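You operate a simulated robot arm through the tools that you are given. There is no shell and no other tool.

You are at the controls of a simulated robot arm. One attempt, no reset.

## Task
Switch the blender off, dial to OFF, lid and jar on the bench. Set down upright: blender jar.
Where things are to end (x, y in the base frame): jar lid within 0.06 m of [0.48, 0.43]; blender jar within 0.06 m of [0.47, 0.31].

Only the result counts: the job must be done as asked and must still hold three seconds after the hand-in. Knocking over, shifting, dropping, spilling or breaking anything else fails it. A push-on lid holds only when it is set on centred and level and pressed home; a screw cap is set on level and turned clockwise until tight.

## Robot
A 6-joint arm with a fingered hand, fixed in place. Base frame: the origin is on the floor under the middle of its stand, x ahead of it, y to its left, z up; the work surface is at about z = 0.85. Readings come in m, rad, newtons and seconds.
With the tool pointing down near the work surface it reaches from about 0.36 to 0.74 m from the base axis. Its first joint turns from -2.007 to 2.007 rad. Payload 4 kg.
Tool frame: the origin (TCP) lies between the finger pads and is the grasp point; the fingertips stand 0.026 m ahead of it; z points along the fingers, y is the line along which they close. The gripper opens to 0.132 m; its body begins 0.073 m behind the TCP. The gripper is a hand of 4 fingers: y runs from the thumb to the fingers, the wrist lies at [0, 0, -0.239] in the tool frame, and closing takes about 1.5 s.
Orientation is told as [roll, pitch, yaw] about the base's x, y, z axes, in that order, counted from this pose: with the fingers straight down and closing along the base's y, the tool's x points along the base's -x, its y along +y and its z along -z.

## Interface
- The arm moves only by the tool drive_tool. Its argument "rows" is a list of rows, each an object of numbers (a shift or turn left out is 0, a gripper value left out holds the last): "tx", "ty", "tz": the shift along the base's x, y, z in m; "wx", "wy", "wz": the turn, a rotation vector about the base's x, y, z in rad. In form: [{"tx": .., "ty": .., "tz": .., "wx": .., "wy": .., "wz": ..}, ...]. A call has 1 to 20 rows; each row shifts and turns the commanded pose from where the row before left it. "hand" is the opening, from 0 (shut) to 1 (fully open), set as the call begins (left out, the last holds). A row lasts 0.2 s, in which the tool goes at most 0.05 m and 0.15 rad; a call with a longer step from one row to the next is refused whole, and so is a gripper value outside its range. A pose out of reach is approached as far as the arm can. The call stops where the force on the tool passes 90 N (or 10 N more than at its start, if that is more) or the arm is blocked; 0.2 s more then pass. The fingers move at their own pace (about 0.153 m/s each) and stop on an object; they squeeze with about 23 N. The grip force told is the motor's: it shows also when the fingers shut on nothing. Time passes only in rows, and 0.2 s behind the last, so rows that do not move let the fingers close. The reply holds the time, the measured pose of the TCP, the force on the tool along the base axes, the opening and the grip force, in the units named above and with some noise, with the torque about the TCP (base axes, N m) and any sound that the robot's microphone picked up.
- Cameras (640 x 400 px; columns grow to the right, rows downward): "scene" is fixed at [0.401, 0.4977, 1.617]; the picture's right is [-0.96, -0.27, 0.00], its down [-0.24, 0.85, -0.47] and it looks along [0.13, -0.45, -0.88] (base axes); focal length 268 px, centre (320, 200). "wrist" rides on the gripper at [0.068, 0.002, -0.097] in the tool frame; the picture's right is [-0.02, 1.00, 0.00], its down [-0.82, -0.02, -0.58] and it looks along [-0.58, -0.01, 0.82] (tool axes); focal length 270 px, centre (320, 200). There is no depth. A picture from a camera that has moved, and an enlarged one, comes with that camera's place and axes in the base frame and with its lens. The place of the scene camera against the robot may be out by one fixed shift of up to 0.012 m in any direction.
- camera(camera): a new picture of that camera. The clock stands still meanwhile.
- lift_body(by): slides the trunk up (or, below 0, down) by that many m; the arm rides with it, the base frame stays. It gives what a move gives, with no picture.
- curl_fingers(finger1, finger2, finger3, thumb_bend): sets how far each is bent, from 0 (flat) to 100 (curled in); at 30 the hand is open as for a grip, at 70 the pads meet at the TCP. One left out holds its place. A second passes; each finger stops where it meets its share of the squeeze, and holds until it gets a number again. A gripper value or a shape takes the hand back. It gives what a move gives, with no picture; readings hold the bend of each and the force on the fingers (four entries, about 0 where the hand has none), thumb and palm.
- preshape(shape): the hand has 4 fingers and takes this shape, open, in about a second: jaw (thumb against the fingers, like two jaws); tri (thumb and two fingers); tip (a fingertip pinch); poke (one finger out to press); point (the index stretched); flat (the hand flat); cup (the hand cupped); fist (a fist). The gripper value then closes the fingers along that shape, each until it touches; the sizes above hold for jaw. It gives what a move gives, with no picture.
- close_up(camera, box): a new picture of the part [left, top, right, bottom] of that camera's present view, enlarged. The clock stands still meanwhile.
- close_job(): hands the job in; it is judged then, once.

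Nothing tells you positions but the pictures and the camera data. Unless the task says otherwise, let go and move clear before handing in.

The tools are called after "Emit:" as name(argument=value, ...) on one line, values as JSON. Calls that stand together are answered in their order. drive_tool: Moves the arm, as the interface text tells. Its arguments: {"type":"object","properties":{"rows":{"type":"array","items":{"type":"object","properties":{"tx":{"type":"number"},"ty":{"type":"number"},"tz":{"type":"number"},"wx":{"type":"number"},"wy":{"type":"number"},"wz":{"type":"number"}}}},"hand":{"type":"number"}},"required":["rows"]} The other tools are called the same way: lift_body (by) moves the trunk up or down; preshape (shape) gives the hand a shape; curl_fingers (finger1, finger2, finger3, thumb_bend) moves the fingers one by one; camera (camera) takes a picture; close_up (camera, box) takes an enlarged picture of a part of a camera's view; close_job () hands the job in.

At the start:

```text
time: 0.0
eef_pos: [0.483, 0.0006, 1.1918]
tool_rot: [-0.001, 0.0, 0.0]
wrist_force: [-0.1, 0.5, -0.3]
torque: [0.01, -0.01, 0.0]
finger_gap: 0.132
finger_force: 0.1
shape: jaw
bend: [30.0, 30.0, 30.0, 30.0]
finger forces: [0.0, 0.0, 0.0, 0.0, 0.1, 0.0]
trunk travel left (down, up): [-0.85, 0.14]
```

scene: 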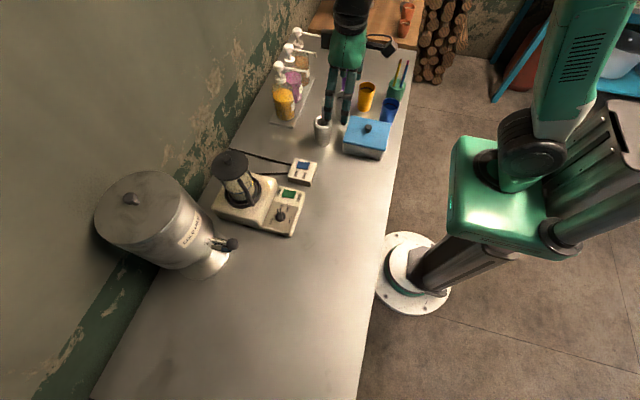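
wrist: 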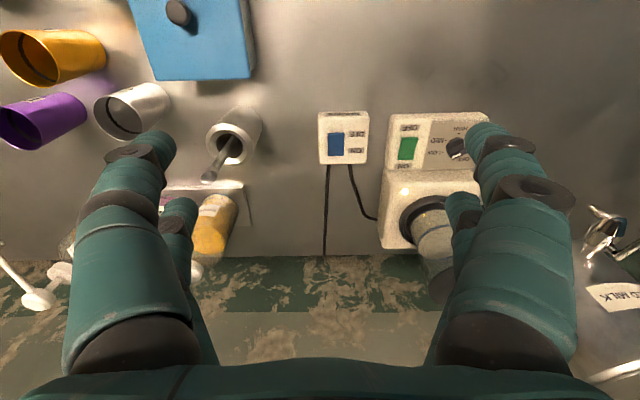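

I see a blender (base, jar with dark lid) in the middle of the bench, with a switch box next to it, and a dial and green switch on its front. I'll take closer views to locate things before moving.

Emit:
close_up(camera="scene", box=[190, 130, 350, 250])

Emit:
close_up(camera="wrist", box=[300, 90, 540, 300])

```text
3.33 times, centred on (270, 190) of scene
camera zoom: at [0.401, 0.4977, 1.617], right [-0.96, -0.27, 0.0], down [-0.24, 0.85, -0.47], along [0.13, -0.45, -0.88], focal length 894 px, centre (487, 233)
```

zoom: 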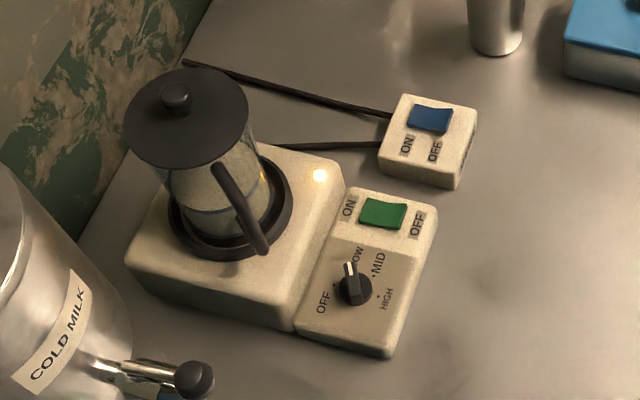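

```text
1.90 times, centred on (420, 195) of wrist
camera zoom: at [0.4143, 0.0025, 1.2893], right [0.02, 1.0, 0.0], down [0.82, -0.02, 0.58], along [0.58, -0.01, -0.82], focal length 515 px, centre (130, 210)
```

zoom: 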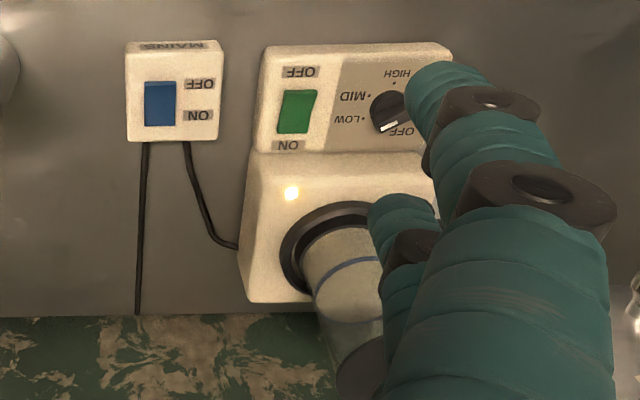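

The blender's panel has a green rocker (ON is away from the robot, OFF toward it) and a dial whose OFF mark lies counter-clockwise from LOW. I place the dial at about (0.594, 0.21, 0.89) and the jar at about (0.71, 0.19). I'll move the wrist camera over the panel for a better look.

Emit:
drive_tool(rows=[{"tx": -0.012, "ty": 0.04}, {"tx": -0.012, "ty": 0.04}, {"tx": -0.012, "ty": 0.04}, {"tx": -0.012, "ty": 0.04}, {"tx": -0.012, "ty": 0.04}, {}])

Emit:
camera(camera="wrist")

Emit:
close_up(camera="wrist", box=[220, 60, 440, 200])

```text
time: 1.4
eef_pos: [0.4227, 0.1996, 1.1908]
tool_rot: [-0.001, 0.001, 0.0]
wrist_force: [0.6, -0.2, 0.6]
torque: [0.0, 0.0, 0.03]
finger_gap: 0.1317
finger_force: 0.1
shape: jaw
bend: [30.0, 30.0, 30.0, 30.0]
finger forces: [0.0, 0.0, 0.1, 0.0, 0.0, 0.0]
trunk travel left (down, up): [-0.85, 0.14]
```

```text
taken
camera wrist: at [0.3533, 0.2009, 1.2879], right [0.03, 1.0, 0.0], down [0.82, -0.02, 0.58], along [0.58, -0.01, -0.82], focal length 270 px, centre (320, 200)
```

wrist: 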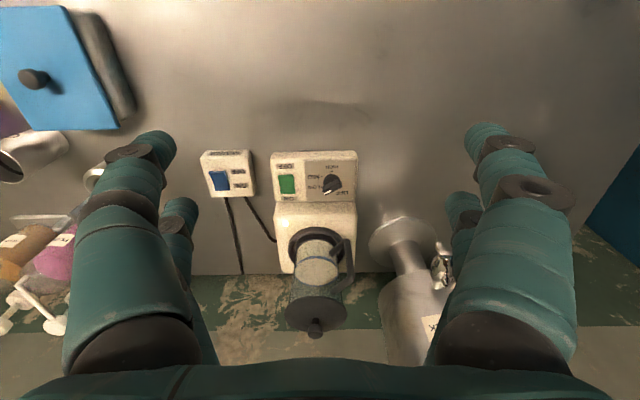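

```text
2.86 times, centred on (330, 130) of wrist
camera zoom: at [0.3533, 0.2009, 1.2879], right [0.03, 1.0, 0.0], down [0.82, -0.02, 0.58], along [0.58, -0.01, -0.82], focal length 772 px, centre (291, 400)
```

zoom: 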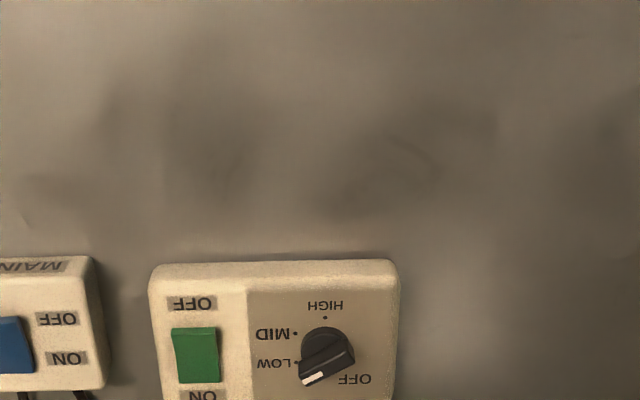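

The panel is in view now. I'll zoom in on it and on the jar to get accurate positions.

Emit:
close_up(camera="wrist", box=[260, 140, 370, 210])

Emit:
close_up(camera="wrist", box=[240, 190, 420, 350])

Emit:
close_up(camera="scene", box=[240, 170, 320, 240])

```text
5.71 times, centred on (315, 175) of wrist
camera zoom: at [0.3533, 0.2009, 1.2879], right [0.03, 1.0, 0.0], down [0.82, -0.02, 0.58], along [0.58, -0.01, -0.82], focal length 1544 px, centre (349, 343)
```

zoom: 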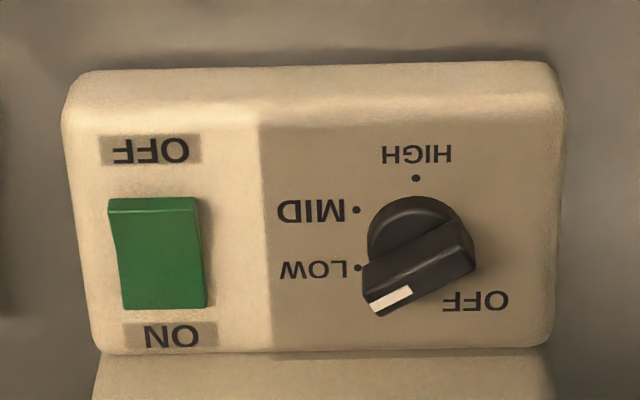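

```text
2.50 times, centred on (330, 270) of wrist
camera zoom: at [0.3533, 0.2009, 1.2879], right [0.03, 1.0, 0.0], down [0.82, -0.02, 0.58], along [0.58, -0.01, -0.82], focal length 676 px, centre (295, 25)
```

zoom: 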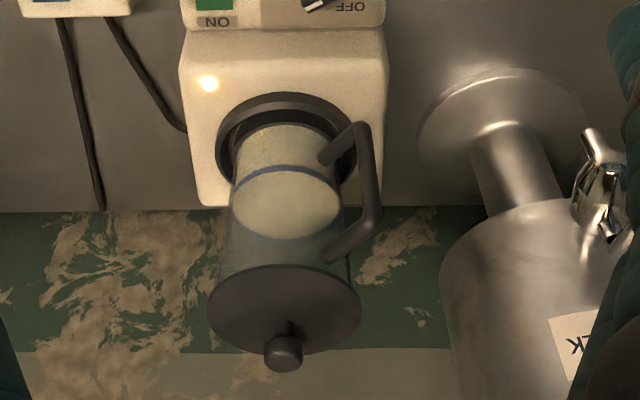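

```text
5.71 times, centred on (280, 205) of scene
camera zoom: at [0.401, 0.4977, 1.617], right [-0.96, -0.27, 0.0], down [-0.24, 0.85, -0.47], along [0.13, -0.45, -0.88], focal length 1532 px, centre (549, 171)
```

zoom: 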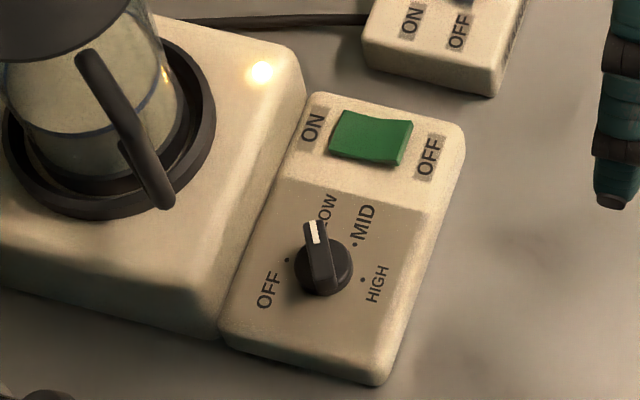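

I now place the dial at about (0.594, 0.216, 0.90), pointing at LOW, and the green rocker about 0.06 m to its right with its ON side down. The jar has milk in it and its handle points toward +y. Next I'll set the poke shape and look at where the fingertip is.

Emit:
preshape(shape="poke")

Emit:
camera(camera="wrist")

Emit:
close_up(camera="scene", box=[240, 0, 400, 240])

```text
time: 2.3
eef_pos: [0.4226, 0.1991, 1.1906]
tool_rot: [-0.001, -0.001, 0.0]
wrist_force: [0.9, -0.1, 0.3]
torque: [0.01, 0.01, -0.03]
finger_gap: 0.0
finger_force: 0.0
shape: poke
bend: [100.0, 100.0, 100.0, 34.0]
finger forces: [0.0, 0.0, 0.0, 0.0, 0.0, 0.1]
trunk travel left (down, up): [-0.85, 0.14]
```

```text
taken
camera wrist: at [0.3534, 0.2007, 1.2879], right [0.02, 1.0, 0.0], down [0.82, -0.02, 0.58], along [0.58, -0.01, -0.82], focal length 270 px, centre (320, 200)
```

wrist: 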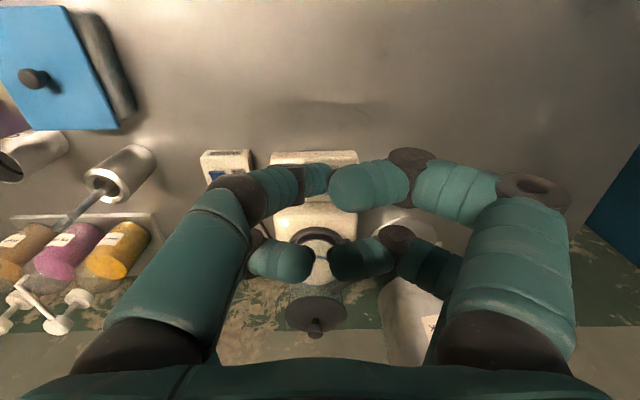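

```text
1.67 times, centred on (320, 120) of scene
camera zoom: at [0.401, 0.4977, 1.617], right [-0.96, -0.27, 0.0], down [-0.24, 0.85, -0.47], along [0.13, -0.45, -0.88], focal length 447 px, centre (320, 333)
```

zoom: 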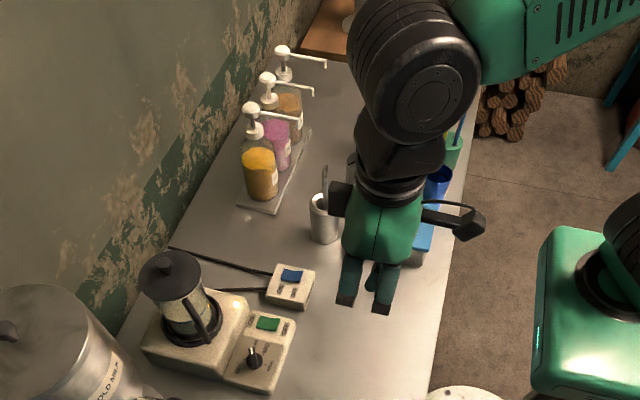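

The fingers have curled, and I need to see which one stands out. I'll take a closer look at the hand.

Emit:
close_up(camera="wrist", box=[180, 120, 500, 320])

Emit:
close_up(camera="scene", box=[330, 60, 430, 130])

```text
2.00 times, centred on (340, 220) of wrist
camera zoom: at [0.3534, 0.2007, 1.2879], right [0.02, 1.0, 0.0], down [0.82, -0.02, 0.58], along [0.58, -0.01, -0.82], focal length 541 px, centre (280, 160)
```

zoom: 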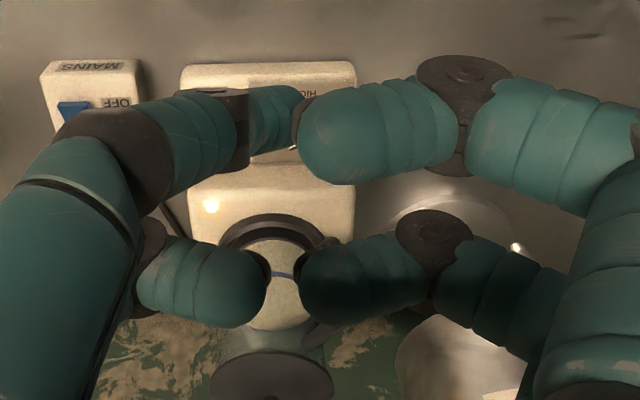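

```text
5.71 times, centred on (380, 95) of scene
camera zoom: at [0.401, 0.4977, 1.617], right [-0.96, -0.27, 0.0], down [-0.24, 0.85, -0.47], along [0.13, -0.45, -0.88], focal length 1532 px, centre (-23, 800)
```

zoom: 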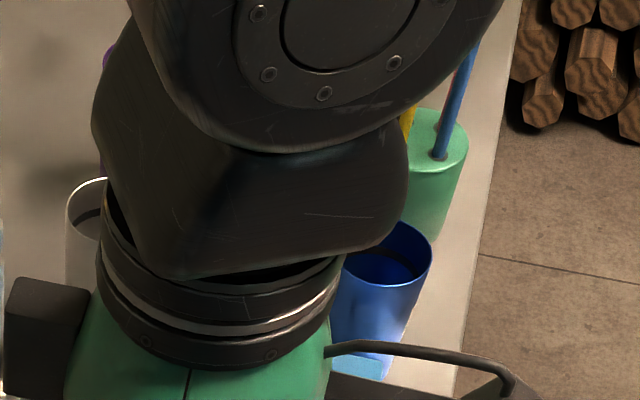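

I can't tell yet which finger is out. I'll view the hand's tip area from the scene camera.

Emit:
close_up(camera="scene", box=[320, 110, 400, 180])

Emit:
camera(camera="scene")

```text
5.71 times, centred on (360, 145) of scene
camera zoom: at [0.401, 0.4977, 1.617], right [-0.96, -0.27, 0.0], down [-0.24, 0.85, -0.47], along [0.13, -0.45, -0.88], focal length 1532 px, centre (91, 514)
```

zoom: 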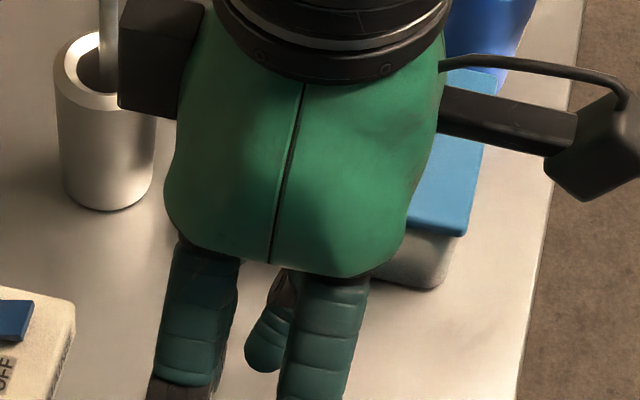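

```text
taken
```

scene: 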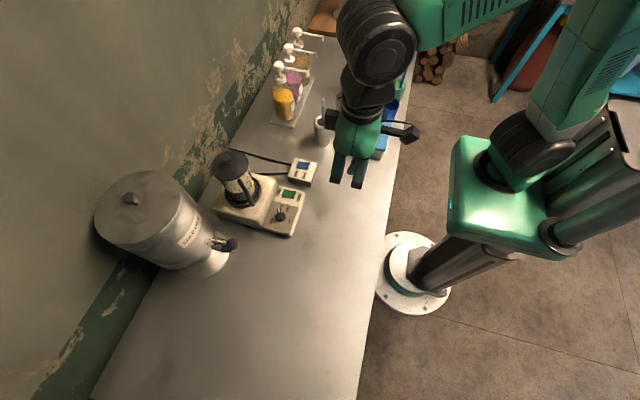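

Emit:
close_up(camera="scene", box=[320, 140, 390, 200])

Emit:
curl_fingers(finger1=10)

Emit:
camera(camera="wrist")

Emit:
close_up(camera="scene", box=[320, 140, 390, 200])

```text
6.67 times, centred on (355, 170) of scene
camera zoom: at [0.401, 0.4977, 1.617], right [-0.96, -0.27, 0.0], down [-0.24, 0.85, -0.47], along [0.13, -0.45, -0.88], focal length 1788 px, centre (87, 400)
```

zoom: 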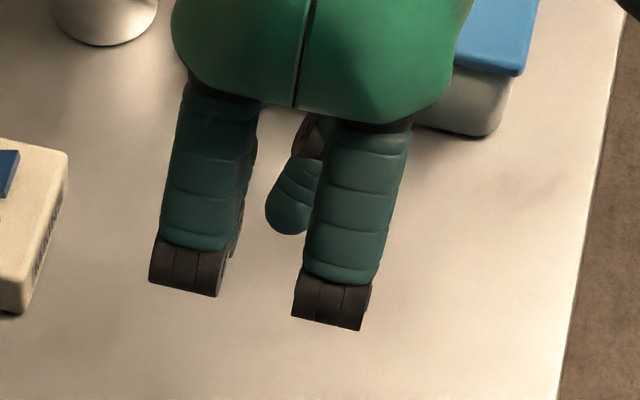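

```text
time: 3.3
eef_pos: [0.4225, 0.2002, 1.1903]
tool_rot: [0.001, 0.002, -0.001]
wrist_force: [0.1, -0.2, 0.1]
torque: [0.02, -0.03, -0.01]
finger_gap: 0.0817
finger_force: 0.1
shape: fingers
bend: [10.0, 100.0, 100.0, 34.0]
finger forces: [0.0, 0.0, 0.1, 0.0, 0.0, 0.1]
trunk travel left (down, up): [-0.85, 0.14]
```

```text
taken
camera wrist: at [0.3534, 0.2007, 1.2879], right [0.02, 1.0, 0.0], down [0.82, -0.02, 0.58], along [0.58, -0.01, -0.82], focal length 270 px, centre (320, 200)
```

wrist: 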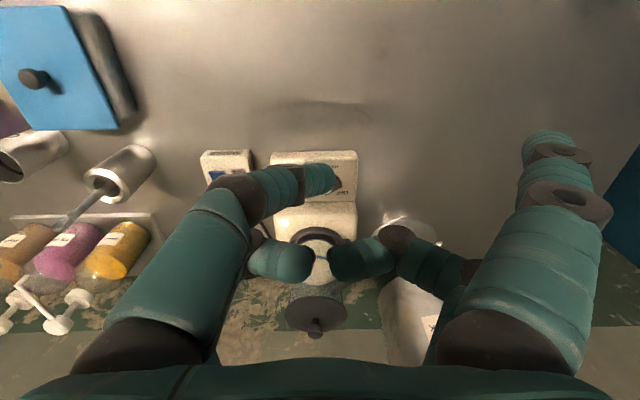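

```text
6.67 times, centred on (355, 170) of scene
camera zoom: at [0.401, 0.4977, 1.617], right [-0.96, -0.27, 0.0], down [-0.24, 0.85, -0.47], along [0.13, -0.45, -0.88], focal length 1788 px, centre (87, 400)
```

zoom: 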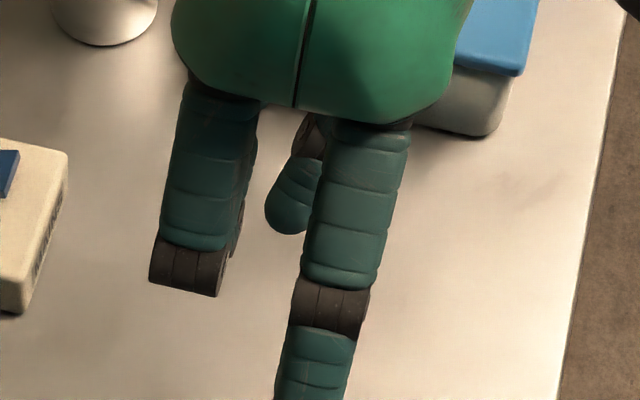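

Finger 1 is the front one on the +y side, and it points straight when only slightly bent. I'll use it as the poker and keep the other fingers curled.

Emit:
curl_fingers(finger1=35, finger2=100, finger3=100, thumb_bend=100)

Emit:
camera(camera="wrist")

Emit:
close_up(camera="scene", box=[320, 140, 390, 200])

```text
time: 4.3
eef_pos: [0.423, 0.1988, 1.1904]
tool_rot: [0.0, -0.002, 0.0]
wrist_force: [-0.5, -0.5, -0.5]
torque: [0.01, 0.01, 0.0]
finger_gap: 0.0421
finger_force: 0.0
shape: fingers
bend: [35.0, 98.0, 99.0, 100.0]
finger forces: [0.0, 0.0, 0.0, 0.1, 0.0, 0.1]
trunk travel left (down, up): [-0.85, 0.14]
```

```text
taken
camera wrist: at [0.3534, 0.2007, 1.2879], right [0.02, 1.0, 0.0], down [0.82, -0.02, 0.58], along [0.58, -0.01, -0.82], focal length 270 px, centre (320, 200)
```

wrist: 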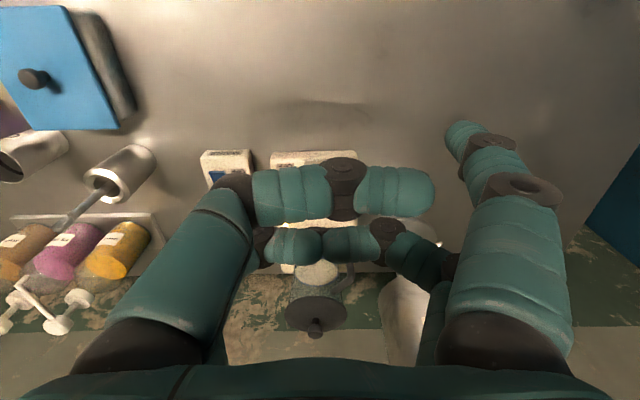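

```text
6.67 times, centred on (355, 170) of scene
camera zoom: at [0.401, 0.4977, 1.617], right [-0.96, -0.27, 0.0], down [-0.24, 0.85, -0.47], along [0.13, -0.45, -0.88], focal length 1788 px, centre (87, 400)
```

zoom: 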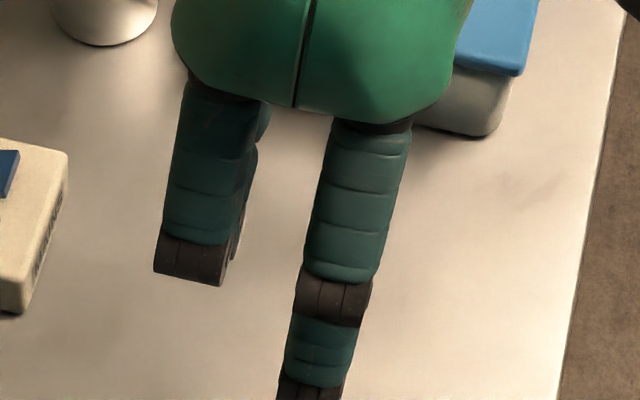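

Emit:
close_up(camera="scene", box=[330, 170, 390, 220])

Emit:
close_up(camera="wrist", box=[420, 100, 540, 200])

```text
8.00 times, centred on (360, 195) of scene
camera zoom: at [0.401, 0.4977, 1.617], right [-0.96, -0.27, 0.0], down [-0.24, 0.85, -0.47], along [0.13, -0.45, -0.88], focal length 2145 px, centre (0, 240)
```

zoom: 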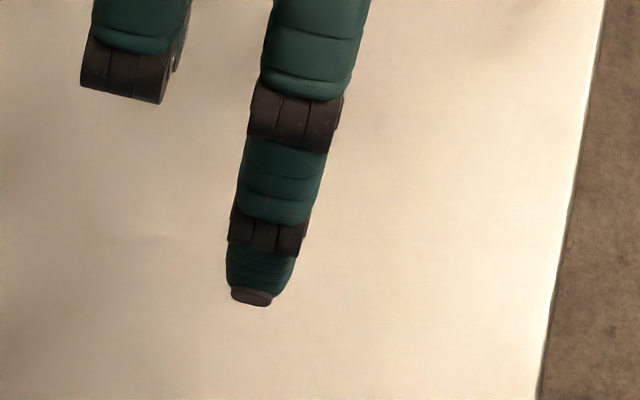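

```text
4.00 times, centred on (480, 150) of wrist
camera zoom: at [0.3534, 0.2007, 1.2879], right [0.02, 1.0, 0.0], down [0.82, -0.02, 0.58], along [0.58, -0.01, -0.82], focal length 1081 px, centre (-320, 400)
```

zoom: 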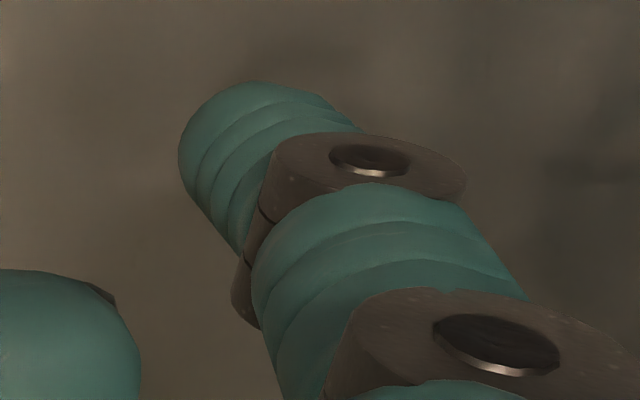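

The finger-1 tip sits at about (−0.018, +0.066, −0.026) from the TCP in base axes. I take the OFF end of the rocker to be near (0.583, 0.139), so I'll move above it and check.

Emit:
drive_tool(rows=[{"tx": 0.03, "ty": -0.021, "tz": -0.025}, {"tx": 0.03, "ty": -0.021, "tz": -0.025}, {"tx": 0.03, "ty": -0.021, "tz": -0.025}, {"tx": 0.03, "ty": -0.021, "tz": -0.025}, {"tx": 0.03, "ty": -0.021, "tz": -0.025}, {"tx": 0.028, "ty": -0.021, "tz": -0.025}, {"tz": -0.04}, {}])

Emit:
camera(camera="wrist")

Emit:
camera(camera="scene")

```text
time: 6.1
eef_pos: [0.5997, 0.0735, 1.0035]
tool_rot: [-0.001, -0.001, 0.0]
wrist_force: [0.3, 1.0, 0.1]
torque: [-0.02, -0.01, -0.02]
finger_gap: 0.0421
finger_force: 0.2
shape: fingers
bend: [35.0, 98.0, 99.0, 100.0]
finger forces: [0.1, 0.0, 0.0, 0.1, 0.0, 0.0]
trunk travel left (down, up): [-0.85, 0.14]
```

```text
taken
camera wrist: at [0.5312, 0.0761, 1.1], right [0.02, 1.0, 0.0], down [0.82, -0.02, 0.58], along [0.58, -0.01, -0.82], focal length 270 px, centre (320, 200)
```

wrist: 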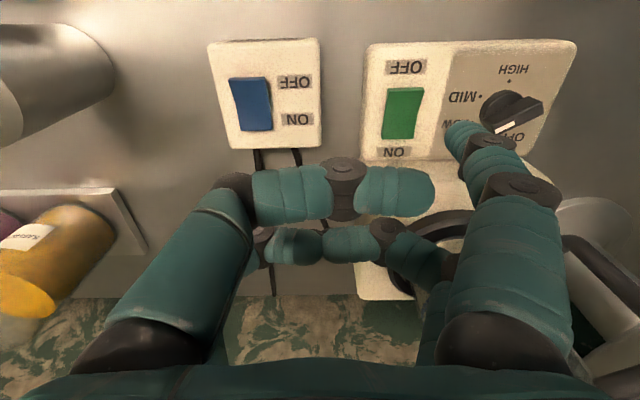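

```text
taken
```

scene: 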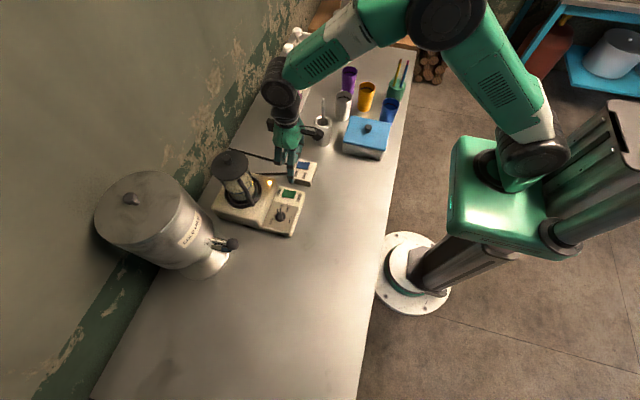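

The tip lines up in y with the rocker's OFF end near (0.583, 0.139). I'll go down in stages and watch the force.

Emit:
drive_tool(rows=[{"tz": -0.03}, {"tz": -0.03}, {}])

Emit:
camera(camera="wrist")

Emit:
close_up(camera="scene", box=[250, 150, 330, 220])

```text
time: 6.9
eef_pos: [0.6016, 0.0745, 0.9442]
tool_rot: [-0.001, 0.003, -0.001]
wrist_force: [-0.2, 0.6, 0.1]
torque: [0.01, -0.03, -0.03]
finger_gap: 0.0421
finger_force: 0.0
shape: fingers
bend: [35.0, 98.0, 99.0, 100.0]
finger forces: [0.0, 0.1, 0.0, 0.0, 0.0, 0.0]
trunk travel left (down, up): [-0.85, 0.14]
```

```text
taken
camera wrist: at [0.5331, 0.0761, 1.0408], right [0.02, 1.0, 0.0], down [0.82, -0.02, 0.58], along [0.58, -0.01, -0.82], focal length 270 px, centre (320, 200)
```

wrist: 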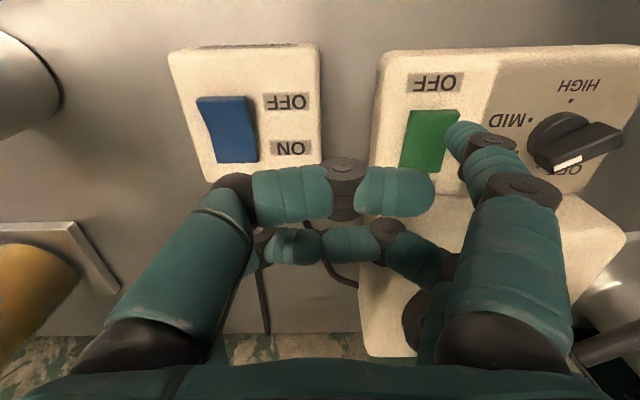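

```text
5.71 times, centred on (290, 185) of scene
camera zoom: at [0.401, 0.4977, 1.617], right [-0.96, -0.27, 0.0], down [-0.24, 0.85, -0.47], along [0.13, -0.45, -0.88], focal length 1532 px, centre (491, 286)
```

zoom: 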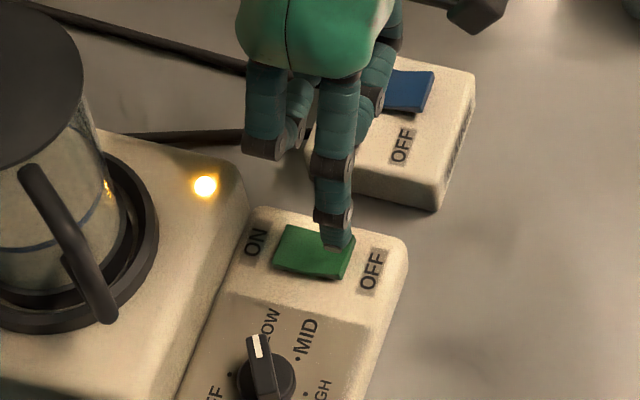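

The tip hangs just over the OFF end of the green rocker. I'll shift slightly inward and press down in small steps.

Emit:
drive_tool(rows=[{"tx": 0.003, "ty": -0.003, "tz": -0.008}, {"tz": -0.004}, {}])

Emit:
drive_tool(rows=[{"tz": -0.003}, {}])

Emit:
drive_tool(rows=[{"tz": -0.003}, {}])

Emit:
close_up(camera="scene", box=[250, 150, 330, 220])

```text
time: 7.7
eef_pos: [0.6045, 0.0714, 0.9314]
tool_rot: [0.0, -0.001, -0.001]
wrist_force: [0.1, 0.1, -0.6]
torque: [-0.02, 0.0, 0.0]
finger_gap: 0.042
finger_force: 0.0
shape: fingers
bend: [35.0, 98.0, 99.0, 100.0]
finger forces: [0.0, 0.0, 0.0, 0.0, 0.0, 0.0]
trunk travel left (down, up): [-0.85, 0.14]
```

```text
time: 8.3
eef_pos: [0.6051, 0.0721, 0.927]
tool_rot: [0.001, 0.0, 0.0]
wrist_force: [-0.3, 0.1, 0.4]
torque: [0.0, -0.02, -0.04]
finger_gap: 0.0421
finger_force: 0.1
shape: fingers
bend: [35.0, 98.0, 99.0, 100.0]
finger forces: [0.0, 0.0, 0.0, 0.0, 0.0, 0.0]
trunk travel left (down, up): [-0.85, 0.14]
```

```text
time: 8.9
eef_pos: [0.6055, 0.0722, 0.9243]
tool_rot: [0.0, 0.0, -0.001]
wrist_force: [-0.6, -0.2, 0.7]
torque: [0.07, 0.01, 0.05]
finger_gap: 0.0421
finger_force: 0.1
shape: fingers
bend: [35.0, 98.0, 99.0, 100.0]
finger forces: [0.5, 0.1, 0.0, 0.1, 0.0, 0.0]
trunk travel left (down, up): [-0.85, 0.14]
```

```text
5.71 times, centred on (290, 185) of scene
camera zoom: at [0.401, 0.4977, 1.617], right [-0.96, -0.27, 0.0], down [-0.24, 0.85, -0.47], along [0.13, -0.45, -0.88], focal length 1532 px, centre (491, 286)
```

zoom: 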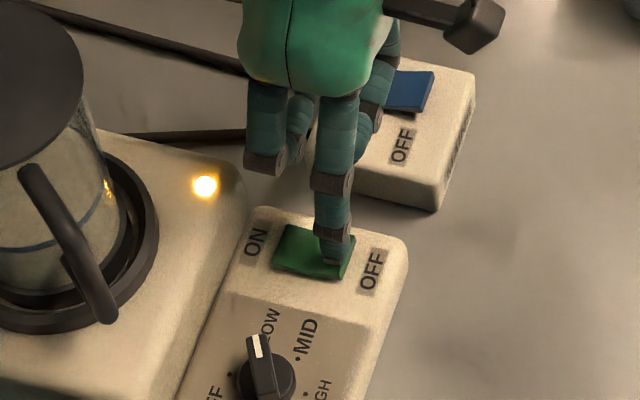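

Contact is just starting: finger 1 reads 0.5 N and the tip is on the OFF end. I'll press on in small steps.

Emit:
drive_tool(rows=[{"tz": -0.003}, {}])

Emit:
drive_tool(rows=[{"tz": -0.002}, {}])

Emit:
close_up(camera="scene", box=[250, 150, 330, 220])

```text
time: 9.5
eef_pos: [0.6036, 0.0721, 0.9209]
tool_rot: [0.001, 0.001, 0.0]
wrist_force: [0.1, 0.3, 0.0]
torque: [-0.03, -0.04, 0.01]
finger_gap: 0.042
finger_force: 0.1
shape: fingers
bend: [35.0, 98.0, 99.0, 100.0]
finger forces: [0.0, 0.0, 0.0, 0.0, 0.1, 0.1]
trunk travel left (down, up): [-0.85, 0.14]
```

```text
time: 10.1
eef_pos: [0.605, 0.0707, 0.9206]
tool_rot: [0.0, 0.002, 0.001]
wrist_force: [-1.7, -1.6, 4.6]
torque: [0.28, 0.1, 0.14]
finger_gap: 0.0424
finger_force: 2.3
shape: fingers
bend: [34.0, 98.0, 99.0, 100.0]
finger forces: [4.4, 0.0, 0.1, 0.1, 0.0, 0.1]
trunk travel left (down, up): [-0.85, 0.14]
```

```text
5.71 times, centred on (290, 185) of scene
camera zoom: at [0.401, 0.4977, 1.617], right [-0.96, -0.27, 0.0], down [-0.24, 0.85, -0.47], along [0.13, -0.45, -0.88], focal length 1532 px, centre (491, 286)
```

zoom: 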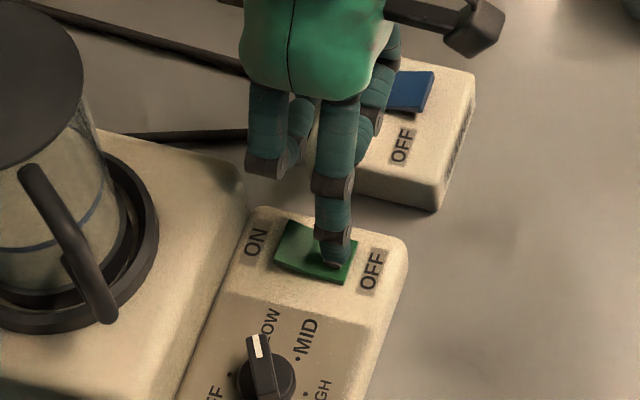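

The rocker has tipped to OFF and the lamp is out. I'll lift straight up, check that it stays, and then turn to the dial.

Emit:
drive_tool(rows=[{"tz": 0.01}, {"tz": 0.04}, {"tz": 0.05}, {"tz": 0.05}, {}])

Emit:
close_up(camera="scene", box=[240, 160, 320, 230])

Emit:
preshape(shape="tip")

Emit:
camera(camera="wrist")

```text
time: 11.3
eef_pos: [0.6035, 0.0738, 1.0682]
tool_rot: [-0.002, 0.002, 0.001]
wrist_force: [-0.3, 0.3, -0.2]
torque: [0.0, 0.02, 0.02]
finger_gap: 0.0423
finger_force: 0.1
shape: fingers
bend: [35.0, 98.0, 99.0, 100.0]
finger forces: [0.1, 0.1, 0.1, 0.0, 0.0, 0.1]
trunk travel left (down, up): [-0.85, 0.14]
```

```text
5.71 times, centred on (280, 195) of scene
camera zoom: at [0.401, 0.4977, 1.617], right [-0.96, -0.27, 0.0], down [-0.24, 0.85, -0.47], along [0.13, -0.45, -0.88], focal length 1532 px, centre (549, 229)
```

zoom: 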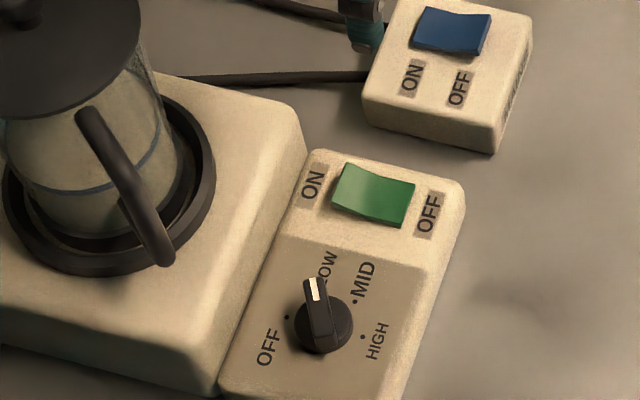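

```text
time: 12.2
eef_pos: [0.6031, 0.0744, 1.0694]
tool_rot: [0.001, 0.001, -0.001]
wrist_force: [0.1, -0.7, -0.5]
torque: [-0.02, 0.0, 0.01]
finger_gap: 0.1318
finger_force: 0.0
shape: tip
bend: [30.0, 30.0, 30.0, 30.0]
finger forces: [0.0, 0.0, 0.0, 0.0, 0.0, 0.0]
trunk travel left (down, up): [-0.85, 0.14]
```

```text
taken
camera wrist: at [0.5342, 0.0754, 1.1674], right [0.02, 1.0, 0.0], down [0.82, -0.02, 0.58], along [0.58, -0.01, -0.82], focal length 270 px, centre (320, 200)
```

wrist: 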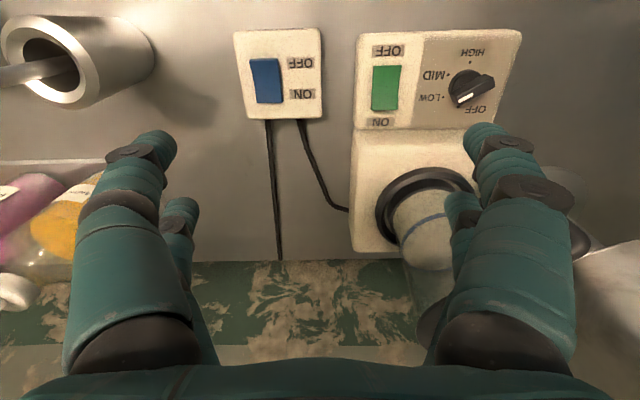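

The rocker stays at OFF. The dial axis is near (0.600, 0.218). Its pointer is at LOW, about −60° from +x, and OFF lies along +x, so it needs +60° about z. Before gripping, I'll close the tip shape in free air to see how the fingers meet.

Emit:
drive_tool(hand=0.1, rows=[{}, {}, {}, {}, {}, {}, {}])

Emit:
camera(camera="wrist")

Emit:
close_up(camera="scene", box=[250, 120, 330, 190])

```text
time: 13.8
eef_pos: [0.6034, 0.073, 1.0698]
tool_rot: [0.0, -0.001, -0.001]
wrist_force: [1.2, 0.5, 0.2]
torque: [0.02, 0.04, -0.01]
finger_gap: 0.0135
finger_force: 0.0
shape: tip
bend: [72.0, 72.0, 72.0, 70.0]
finger forces: [0.0, 0.1, 0.0, 0.0, 0.0, 0.0]
trunk travel left (down, up): [-0.85, 0.14]
```

```text
taken
camera wrist: at [0.5342, 0.0754, 1.1674], right [0.02, 1.0, 0.0], down [0.82, -0.02, 0.58], along [0.58, -0.01, -0.82], focal length 270 px, centre (320, 200)
```

wrist: 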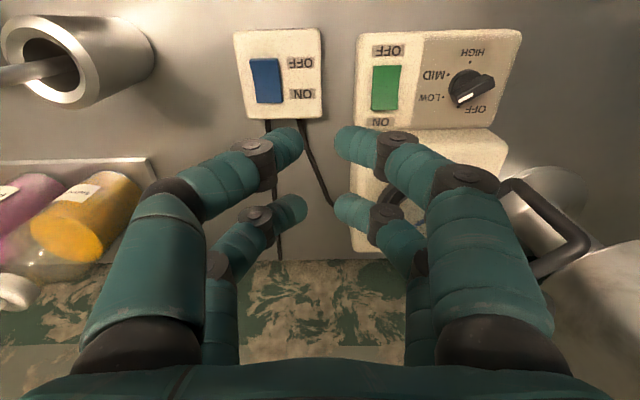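

```text
5.71 times, centred on (290, 155) of scene
camera zoom: at [0.401, 0.4977, 1.617], right [-0.96, -0.27, 0.0], down [-0.24, 0.85, -0.47], along [0.13, -0.45, -0.88], focal length 1532 px, centre (491, 457)
```

zoom: 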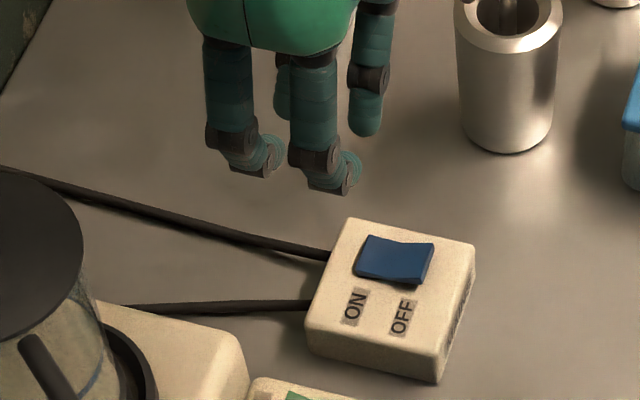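

All four fingers close as two pairs, and gripping the dial that way would bring the hand close to the jar. Instead I'll push the pointer round with finger 1 from the robot's side. I'll reshape the hand, back off and yaw −90° so the hand stays clear of the jar.

Emit:
curl_fingers(finger1=35, finger2=100, finger3=100, thumb_bend=100)

Emit:
drive_tool(rows=[{"tx": -0.04, "ty": 0.02}, {"tx": -0.04, "ty": 0.02}, {"ty": 0.02, "wz": -0.1428}, {"ty": 0.02, "wz": -0.1428}, {"ty": 0.02, "wz": -0.1428}, {"ty": 0.015, "wz": -0.1428}, {"wz": -0.1428}, {"wz": -0.1428}, {"wz": -0.1428}, {"wz": -0.1428}, {"wz": -0.1428}, {"wz": -0.1428}, {"wz": -0.1428}, {}])

Emit:
camera(camera="wrist")

Emit:
camera(camera="scene")

```text
time: 14.8
eef_pos: [0.6032, 0.0743, 1.0696]
tool_rot: [0.0, 0.002, 0.001]
wrist_force: [0.1, 0.3, 1.1]
torque: [-0.01, 0.01, -0.04]
finger_gap: 0.0418
finger_force: 0.0
shape: fingers
bend: [35.0, 74.0, 74.0, 100.0]
finger forces: [0.0, 0.0, 0.0, 0.0, 0.0, 0.0]
trunk travel left (down, up): [-0.85, 0.14]
```

```text
time: 17.8
eef_pos: [0.5255, 0.188, 1.0693]
tool_rot: [0.0, -0.001, -1.575]
wrist_force: [-0.6, 0.4, 0.2]
torque: [0.03, 0.01, 0.01]
finger_gap: 0.0419
finger_force: 0.2
shape: fingers
bend: [35.0, 74.0, 74.0, 100.0]
finger forces: [0.0, 0.0, 0.0, 0.1, 0.0, 0.0]
trunk travel left (down, up): [-0.85, 0.14]
```

```text
taken
camera wrist: at [0.5261, 0.2554, 1.166], right [1.0, -0.03, 0.0], down [-0.02, -0.82, 0.58], along [-0.02, -0.58, -0.82], focal length 270 px, centre (320, 200)
```

wrist: 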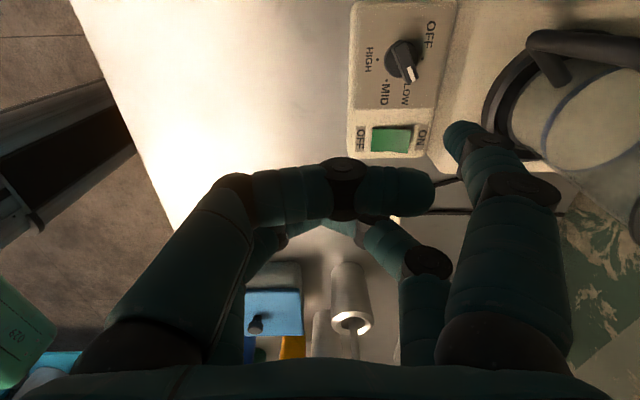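

```text
taken
```

scene: 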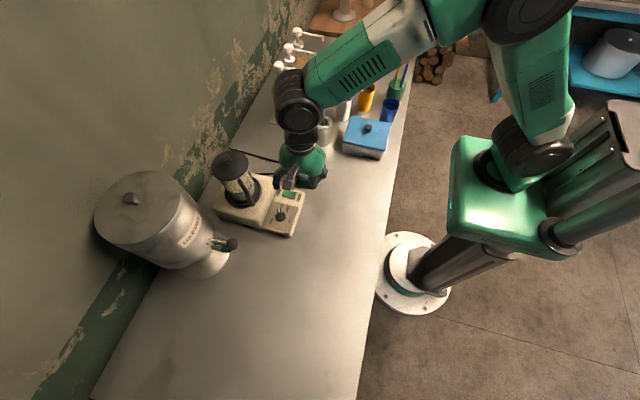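

Emit:
preshape(shape="poke")

Emit:
curl_fingers(finger1=35, finger2=100, finger3=100, thumb_bend=100)

Emit:
camera(camera="wrist")

Emit:
close_up(camera="wrist", box=[340, 0, 480, 160])

Emit:
close_up(camera="scene", box=[245, 170, 325, 240])

```text
time: 18.7
eef_pos: [0.5254, 0.1871, 1.0699]
tool_rot: [-0.001, -0.002, -1.569]
wrist_force: [-1.1, -0.1, -0.4]
torque: [0.01, 0.03, 0.01]
finger_gap: 0.0
finger_force: 0.1
shape: poke
bend: [100.0, 100.0, 100.0, 34.0]
finger forces: [0.1, 0.0, 0.0, 0.1, 0.0, 0.1]
trunk travel left (down, up): [-0.85, 0.14]
```

```text
time: 19.7
eef_pos: [0.5251, 0.1866, 1.0684]
tool_rot: [-0.001, -0.001, -1.569]
wrist_force: [-0.6, -0.6, -0.3]
torque: [0.03, -0.03, 0.0]
finger_gap: 0.0417
finger_force: 0.1
shape: fingers
bend: [35.0, 99.0, 98.0, 100.0]
finger forces: [0.1, 0.1, 0.0, 0.0, 0.1, 0.0]
trunk travel left (down, up): [-0.85, 0.14]
```

```text
taken
camera wrist: at [0.526, 0.2555, 1.166], right [1.0, -0.02, 0.0], down [-0.02, -0.82, 0.58], along [-0.01, -0.58, -0.82], focal length 270 px, centre (320, 200)
```

wrist: 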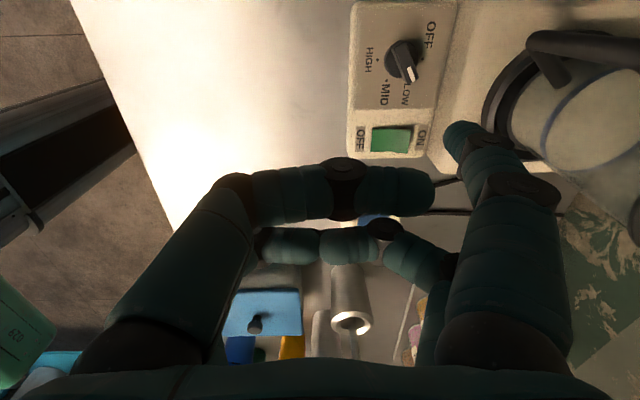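

```text
2.50 times, centred on (410, 80) of wrist
camera zoom: at [0.526, 0.2555, 1.166], right [1.0, -0.02, 0.0], down [-0.02, -0.82, 0.58], along [-0.01, -0.58, -0.82], focal length 676 px, centre (95, 500)
```

zoom: 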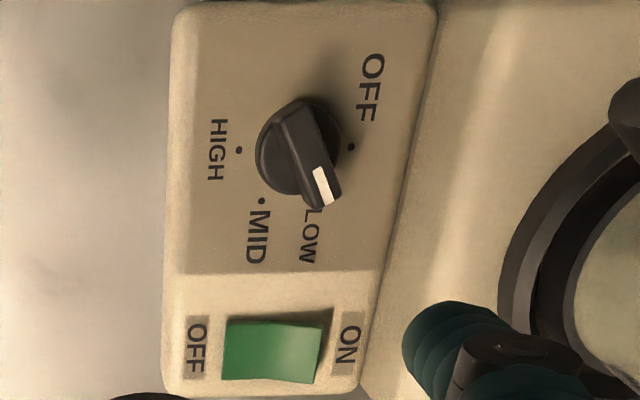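

```text
5.71 times, centred on (285, 205) of scene
camera zoom: at [0.401, 0.4977, 1.617], right [-0.96, -0.27, 0.0], down [-0.24, 0.85, -0.47], along [0.13, -0.45, -0.88], focal length 1532 px, centre (520, 171)
```

zoom: 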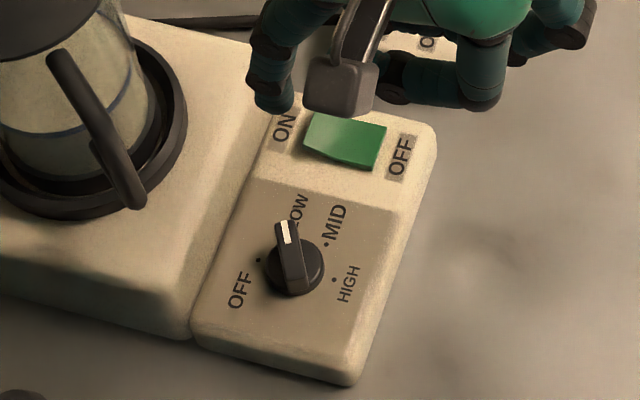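

The dial axis is near (0.600, 0.2165), the panel at z≈0.884 and the top of the pointer bar at z≈0.907. I'll put the fingertip on the robot side of the pointer's white end and then push it toward +x, onto OFF.

Emit:
drive_tool(rows=[{"tx": -0.013, "ty": -0.0076, "tz": -0.04}, {"tz": -0.04}, {"tz": -0.03}, {}])

Emit:
close_up(camera="wrist", box=[320, 0, 640, 200])

Emit:
close_up(camera="scene", box=[245, 170, 325, 240])

```text
time: 20.7
eef_pos: [0.5113, 0.1779, 0.9602]
tool_rot: [-0.001, -0.001, -1.569]
wrist_force: [0.1, 0.9, 0.6]
torque: [-0.01, 0.01, 0.02]
finger_gap: 0.0422
finger_force: 0.1
shape: fingers
bend: [35.0, 99.0, 98.0, 100.0]
finger forces: [0.1, 0.1, 0.1, 0.1, 0.0, 0.0]
trunk travel left (down, up): [-0.85, 0.14]
```

```text
2.00 times, centred on (480, 100) of wrist
camera zoom: at [0.5127, 0.2461, 1.0591], right [1.0, -0.02, 0.0], down [-0.02, -0.82, 0.58], along [-0.01, -0.58, -0.82], focal length 541 px, centre (0, 400)
```

zoom: 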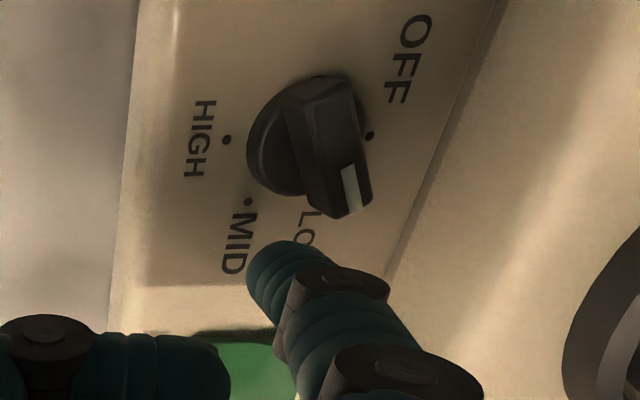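

```text
5.71 times, centred on (285, 205) of scene
camera zoom: at [0.401, 0.4977, 1.617], right [-0.96, -0.27, 0.0], down [-0.24, 0.85, -0.47], along [0.13, -0.45, -0.88], focal length 1532 px, centre (520, 171)
```

zoom: 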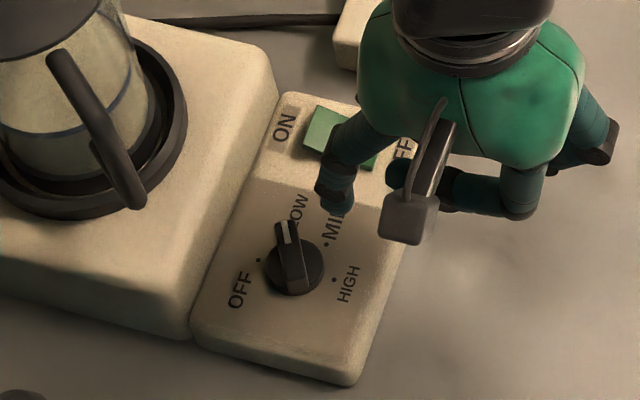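

Emit:
drive_tool(rows=[{"tz": -0.02}, {"tz": -0.012}, {"tz": -0.005}, {}])

Emit:
close_up(camera="wrist", box=[320, 0, 640, 200])

Emit:
close_up(camera="scene", box=[255, 180, 315, 230])

```text
time: 21.7
eef_pos: [0.513, 0.1792, 0.9221]
tool_rot: [0.001, 0.0, -1.569]
wrist_force: [0.3, -0.5, -0.7]
torque: [0.0, 0.0, 0.01]
finger_gap: 0.042
finger_force: 0.1
shape: fingers
bend: [35.0, 99.0, 98.0, 100.0]
finger forces: [0.1, 0.1, 0.0, 0.0, 0.0, 0.0]
trunk travel left (down, up): [-0.85, 0.14]
```

```text
2.00 times, centred on (480, 100) of wrist
camera zoom: at [0.5136, 0.2469, 1.0197], right [1.0, -0.02, 0.0], down [-0.02, -0.82, 0.58], along [-0.01, -0.58, -0.82], focal length 541 px, centre (0, 400)
```

zoom: 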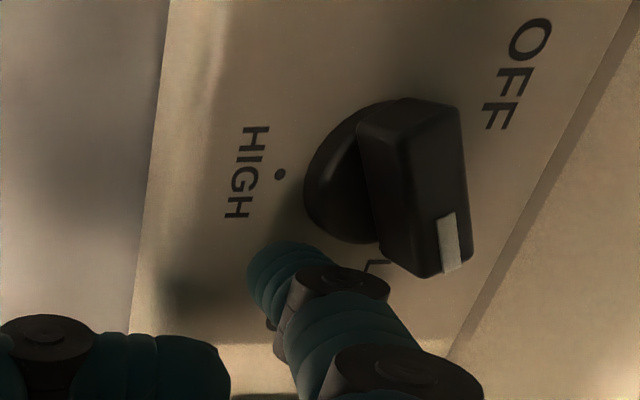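

```text
8.00 times, centred on (285, 205) of scene
camera zoom: at [0.401, 0.4977, 1.617], right [-0.96, -0.27, 0.0], down [-0.24, 0.85, -0.47], along [0.13, -0.45, -0.88], focal length 2145 px, centre (600, 160)
```

zoom: 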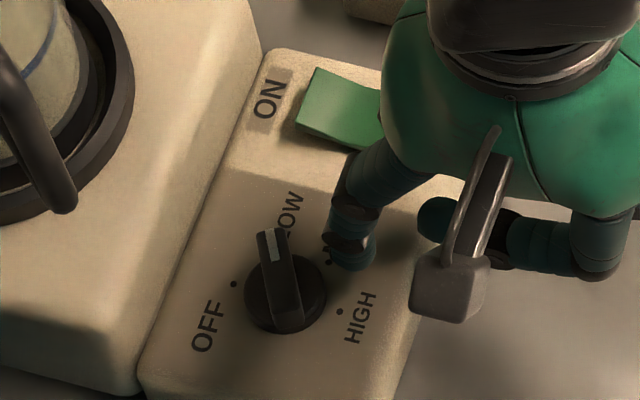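

The tip is at pointer height on its robot side and clear of it. I'll push toward +x in small steps.

Emit:
drive_tool(rows=[{"tx": 0.005}, {"tx": 0.005}, {"tx": 0.004}, {}])

Emit:
drive_tool(rows=[{"tx": 0.004}, {"tx": 0.003}, {}])

Emit:
close_up(camera="scene", box=[255, 180, 315, 230])

Emit:
close_up(camera="wrist", box=[320, 0, 640, 200])

```text
time: 22.7
eef_pos: [0.5265, 0.1782, 0.9227]
tool_rot: [0.001, 0.001, -1.569]
wrist_force: [0.1, 0.4, 0.2]
torque: [-0.01, -0.01, -0.01]
finger_gap: 0.0418
finger_force: 0.1
shape: fingers
bend: [35.0, 99.0, 98.0, 100.0]
finger forces: [0.0, 0.1, 0.0, 0.1, 0.1, 0.0]
trunk travel left (down, up): [-0.85, 0.14]
```

```text
time: 23.5
eef_pos: [0.533, 0.1788, 0.9214]
tool_rot: [0.001, -0.001, -1.568]
wrist_force: [-0.7, -1.1, -0.1]
torque: [0.01, 0.03, -0.01]
finger_gap: 0.0411
finger_force: 0.5
shape: fingers
bend: [37.0, 99.0, 98.0, 100.0]
finger forces: [1.1, 0.0, 0.0, 0.1, 0.1, 0.1]
trunk travel left (down, up): [-0.85, 0.14]
```

```text
8.00 times, centred on (285, 205) of scene
camera zoom: at [0.401, 0.4977, 1.617], right [-0.96, -0.27, 0.0], down [-0.24, 0.85, -0.47], along [0.13, -0.45, -0.88], focal length 2145 px, centre (600, 160)
```

zoom: 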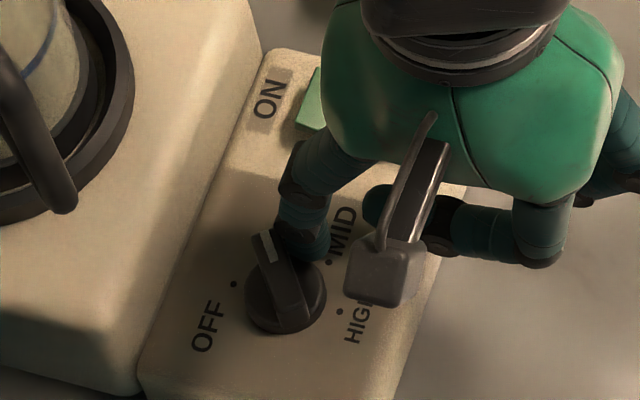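

```text
2.00 times, centred on (480, 100) of wrist
camera zoom: at [0.5335, 0.2472, 1.0194], right [1.0, -0.02, 0.0], down [-0.02, -0.82, 0.58], along [-0.01, -0.58, -0.82], focal length 541 px, centre (0, 400)
```

zoom: 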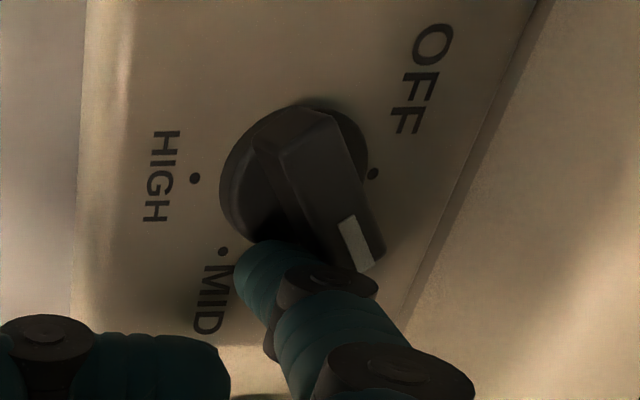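

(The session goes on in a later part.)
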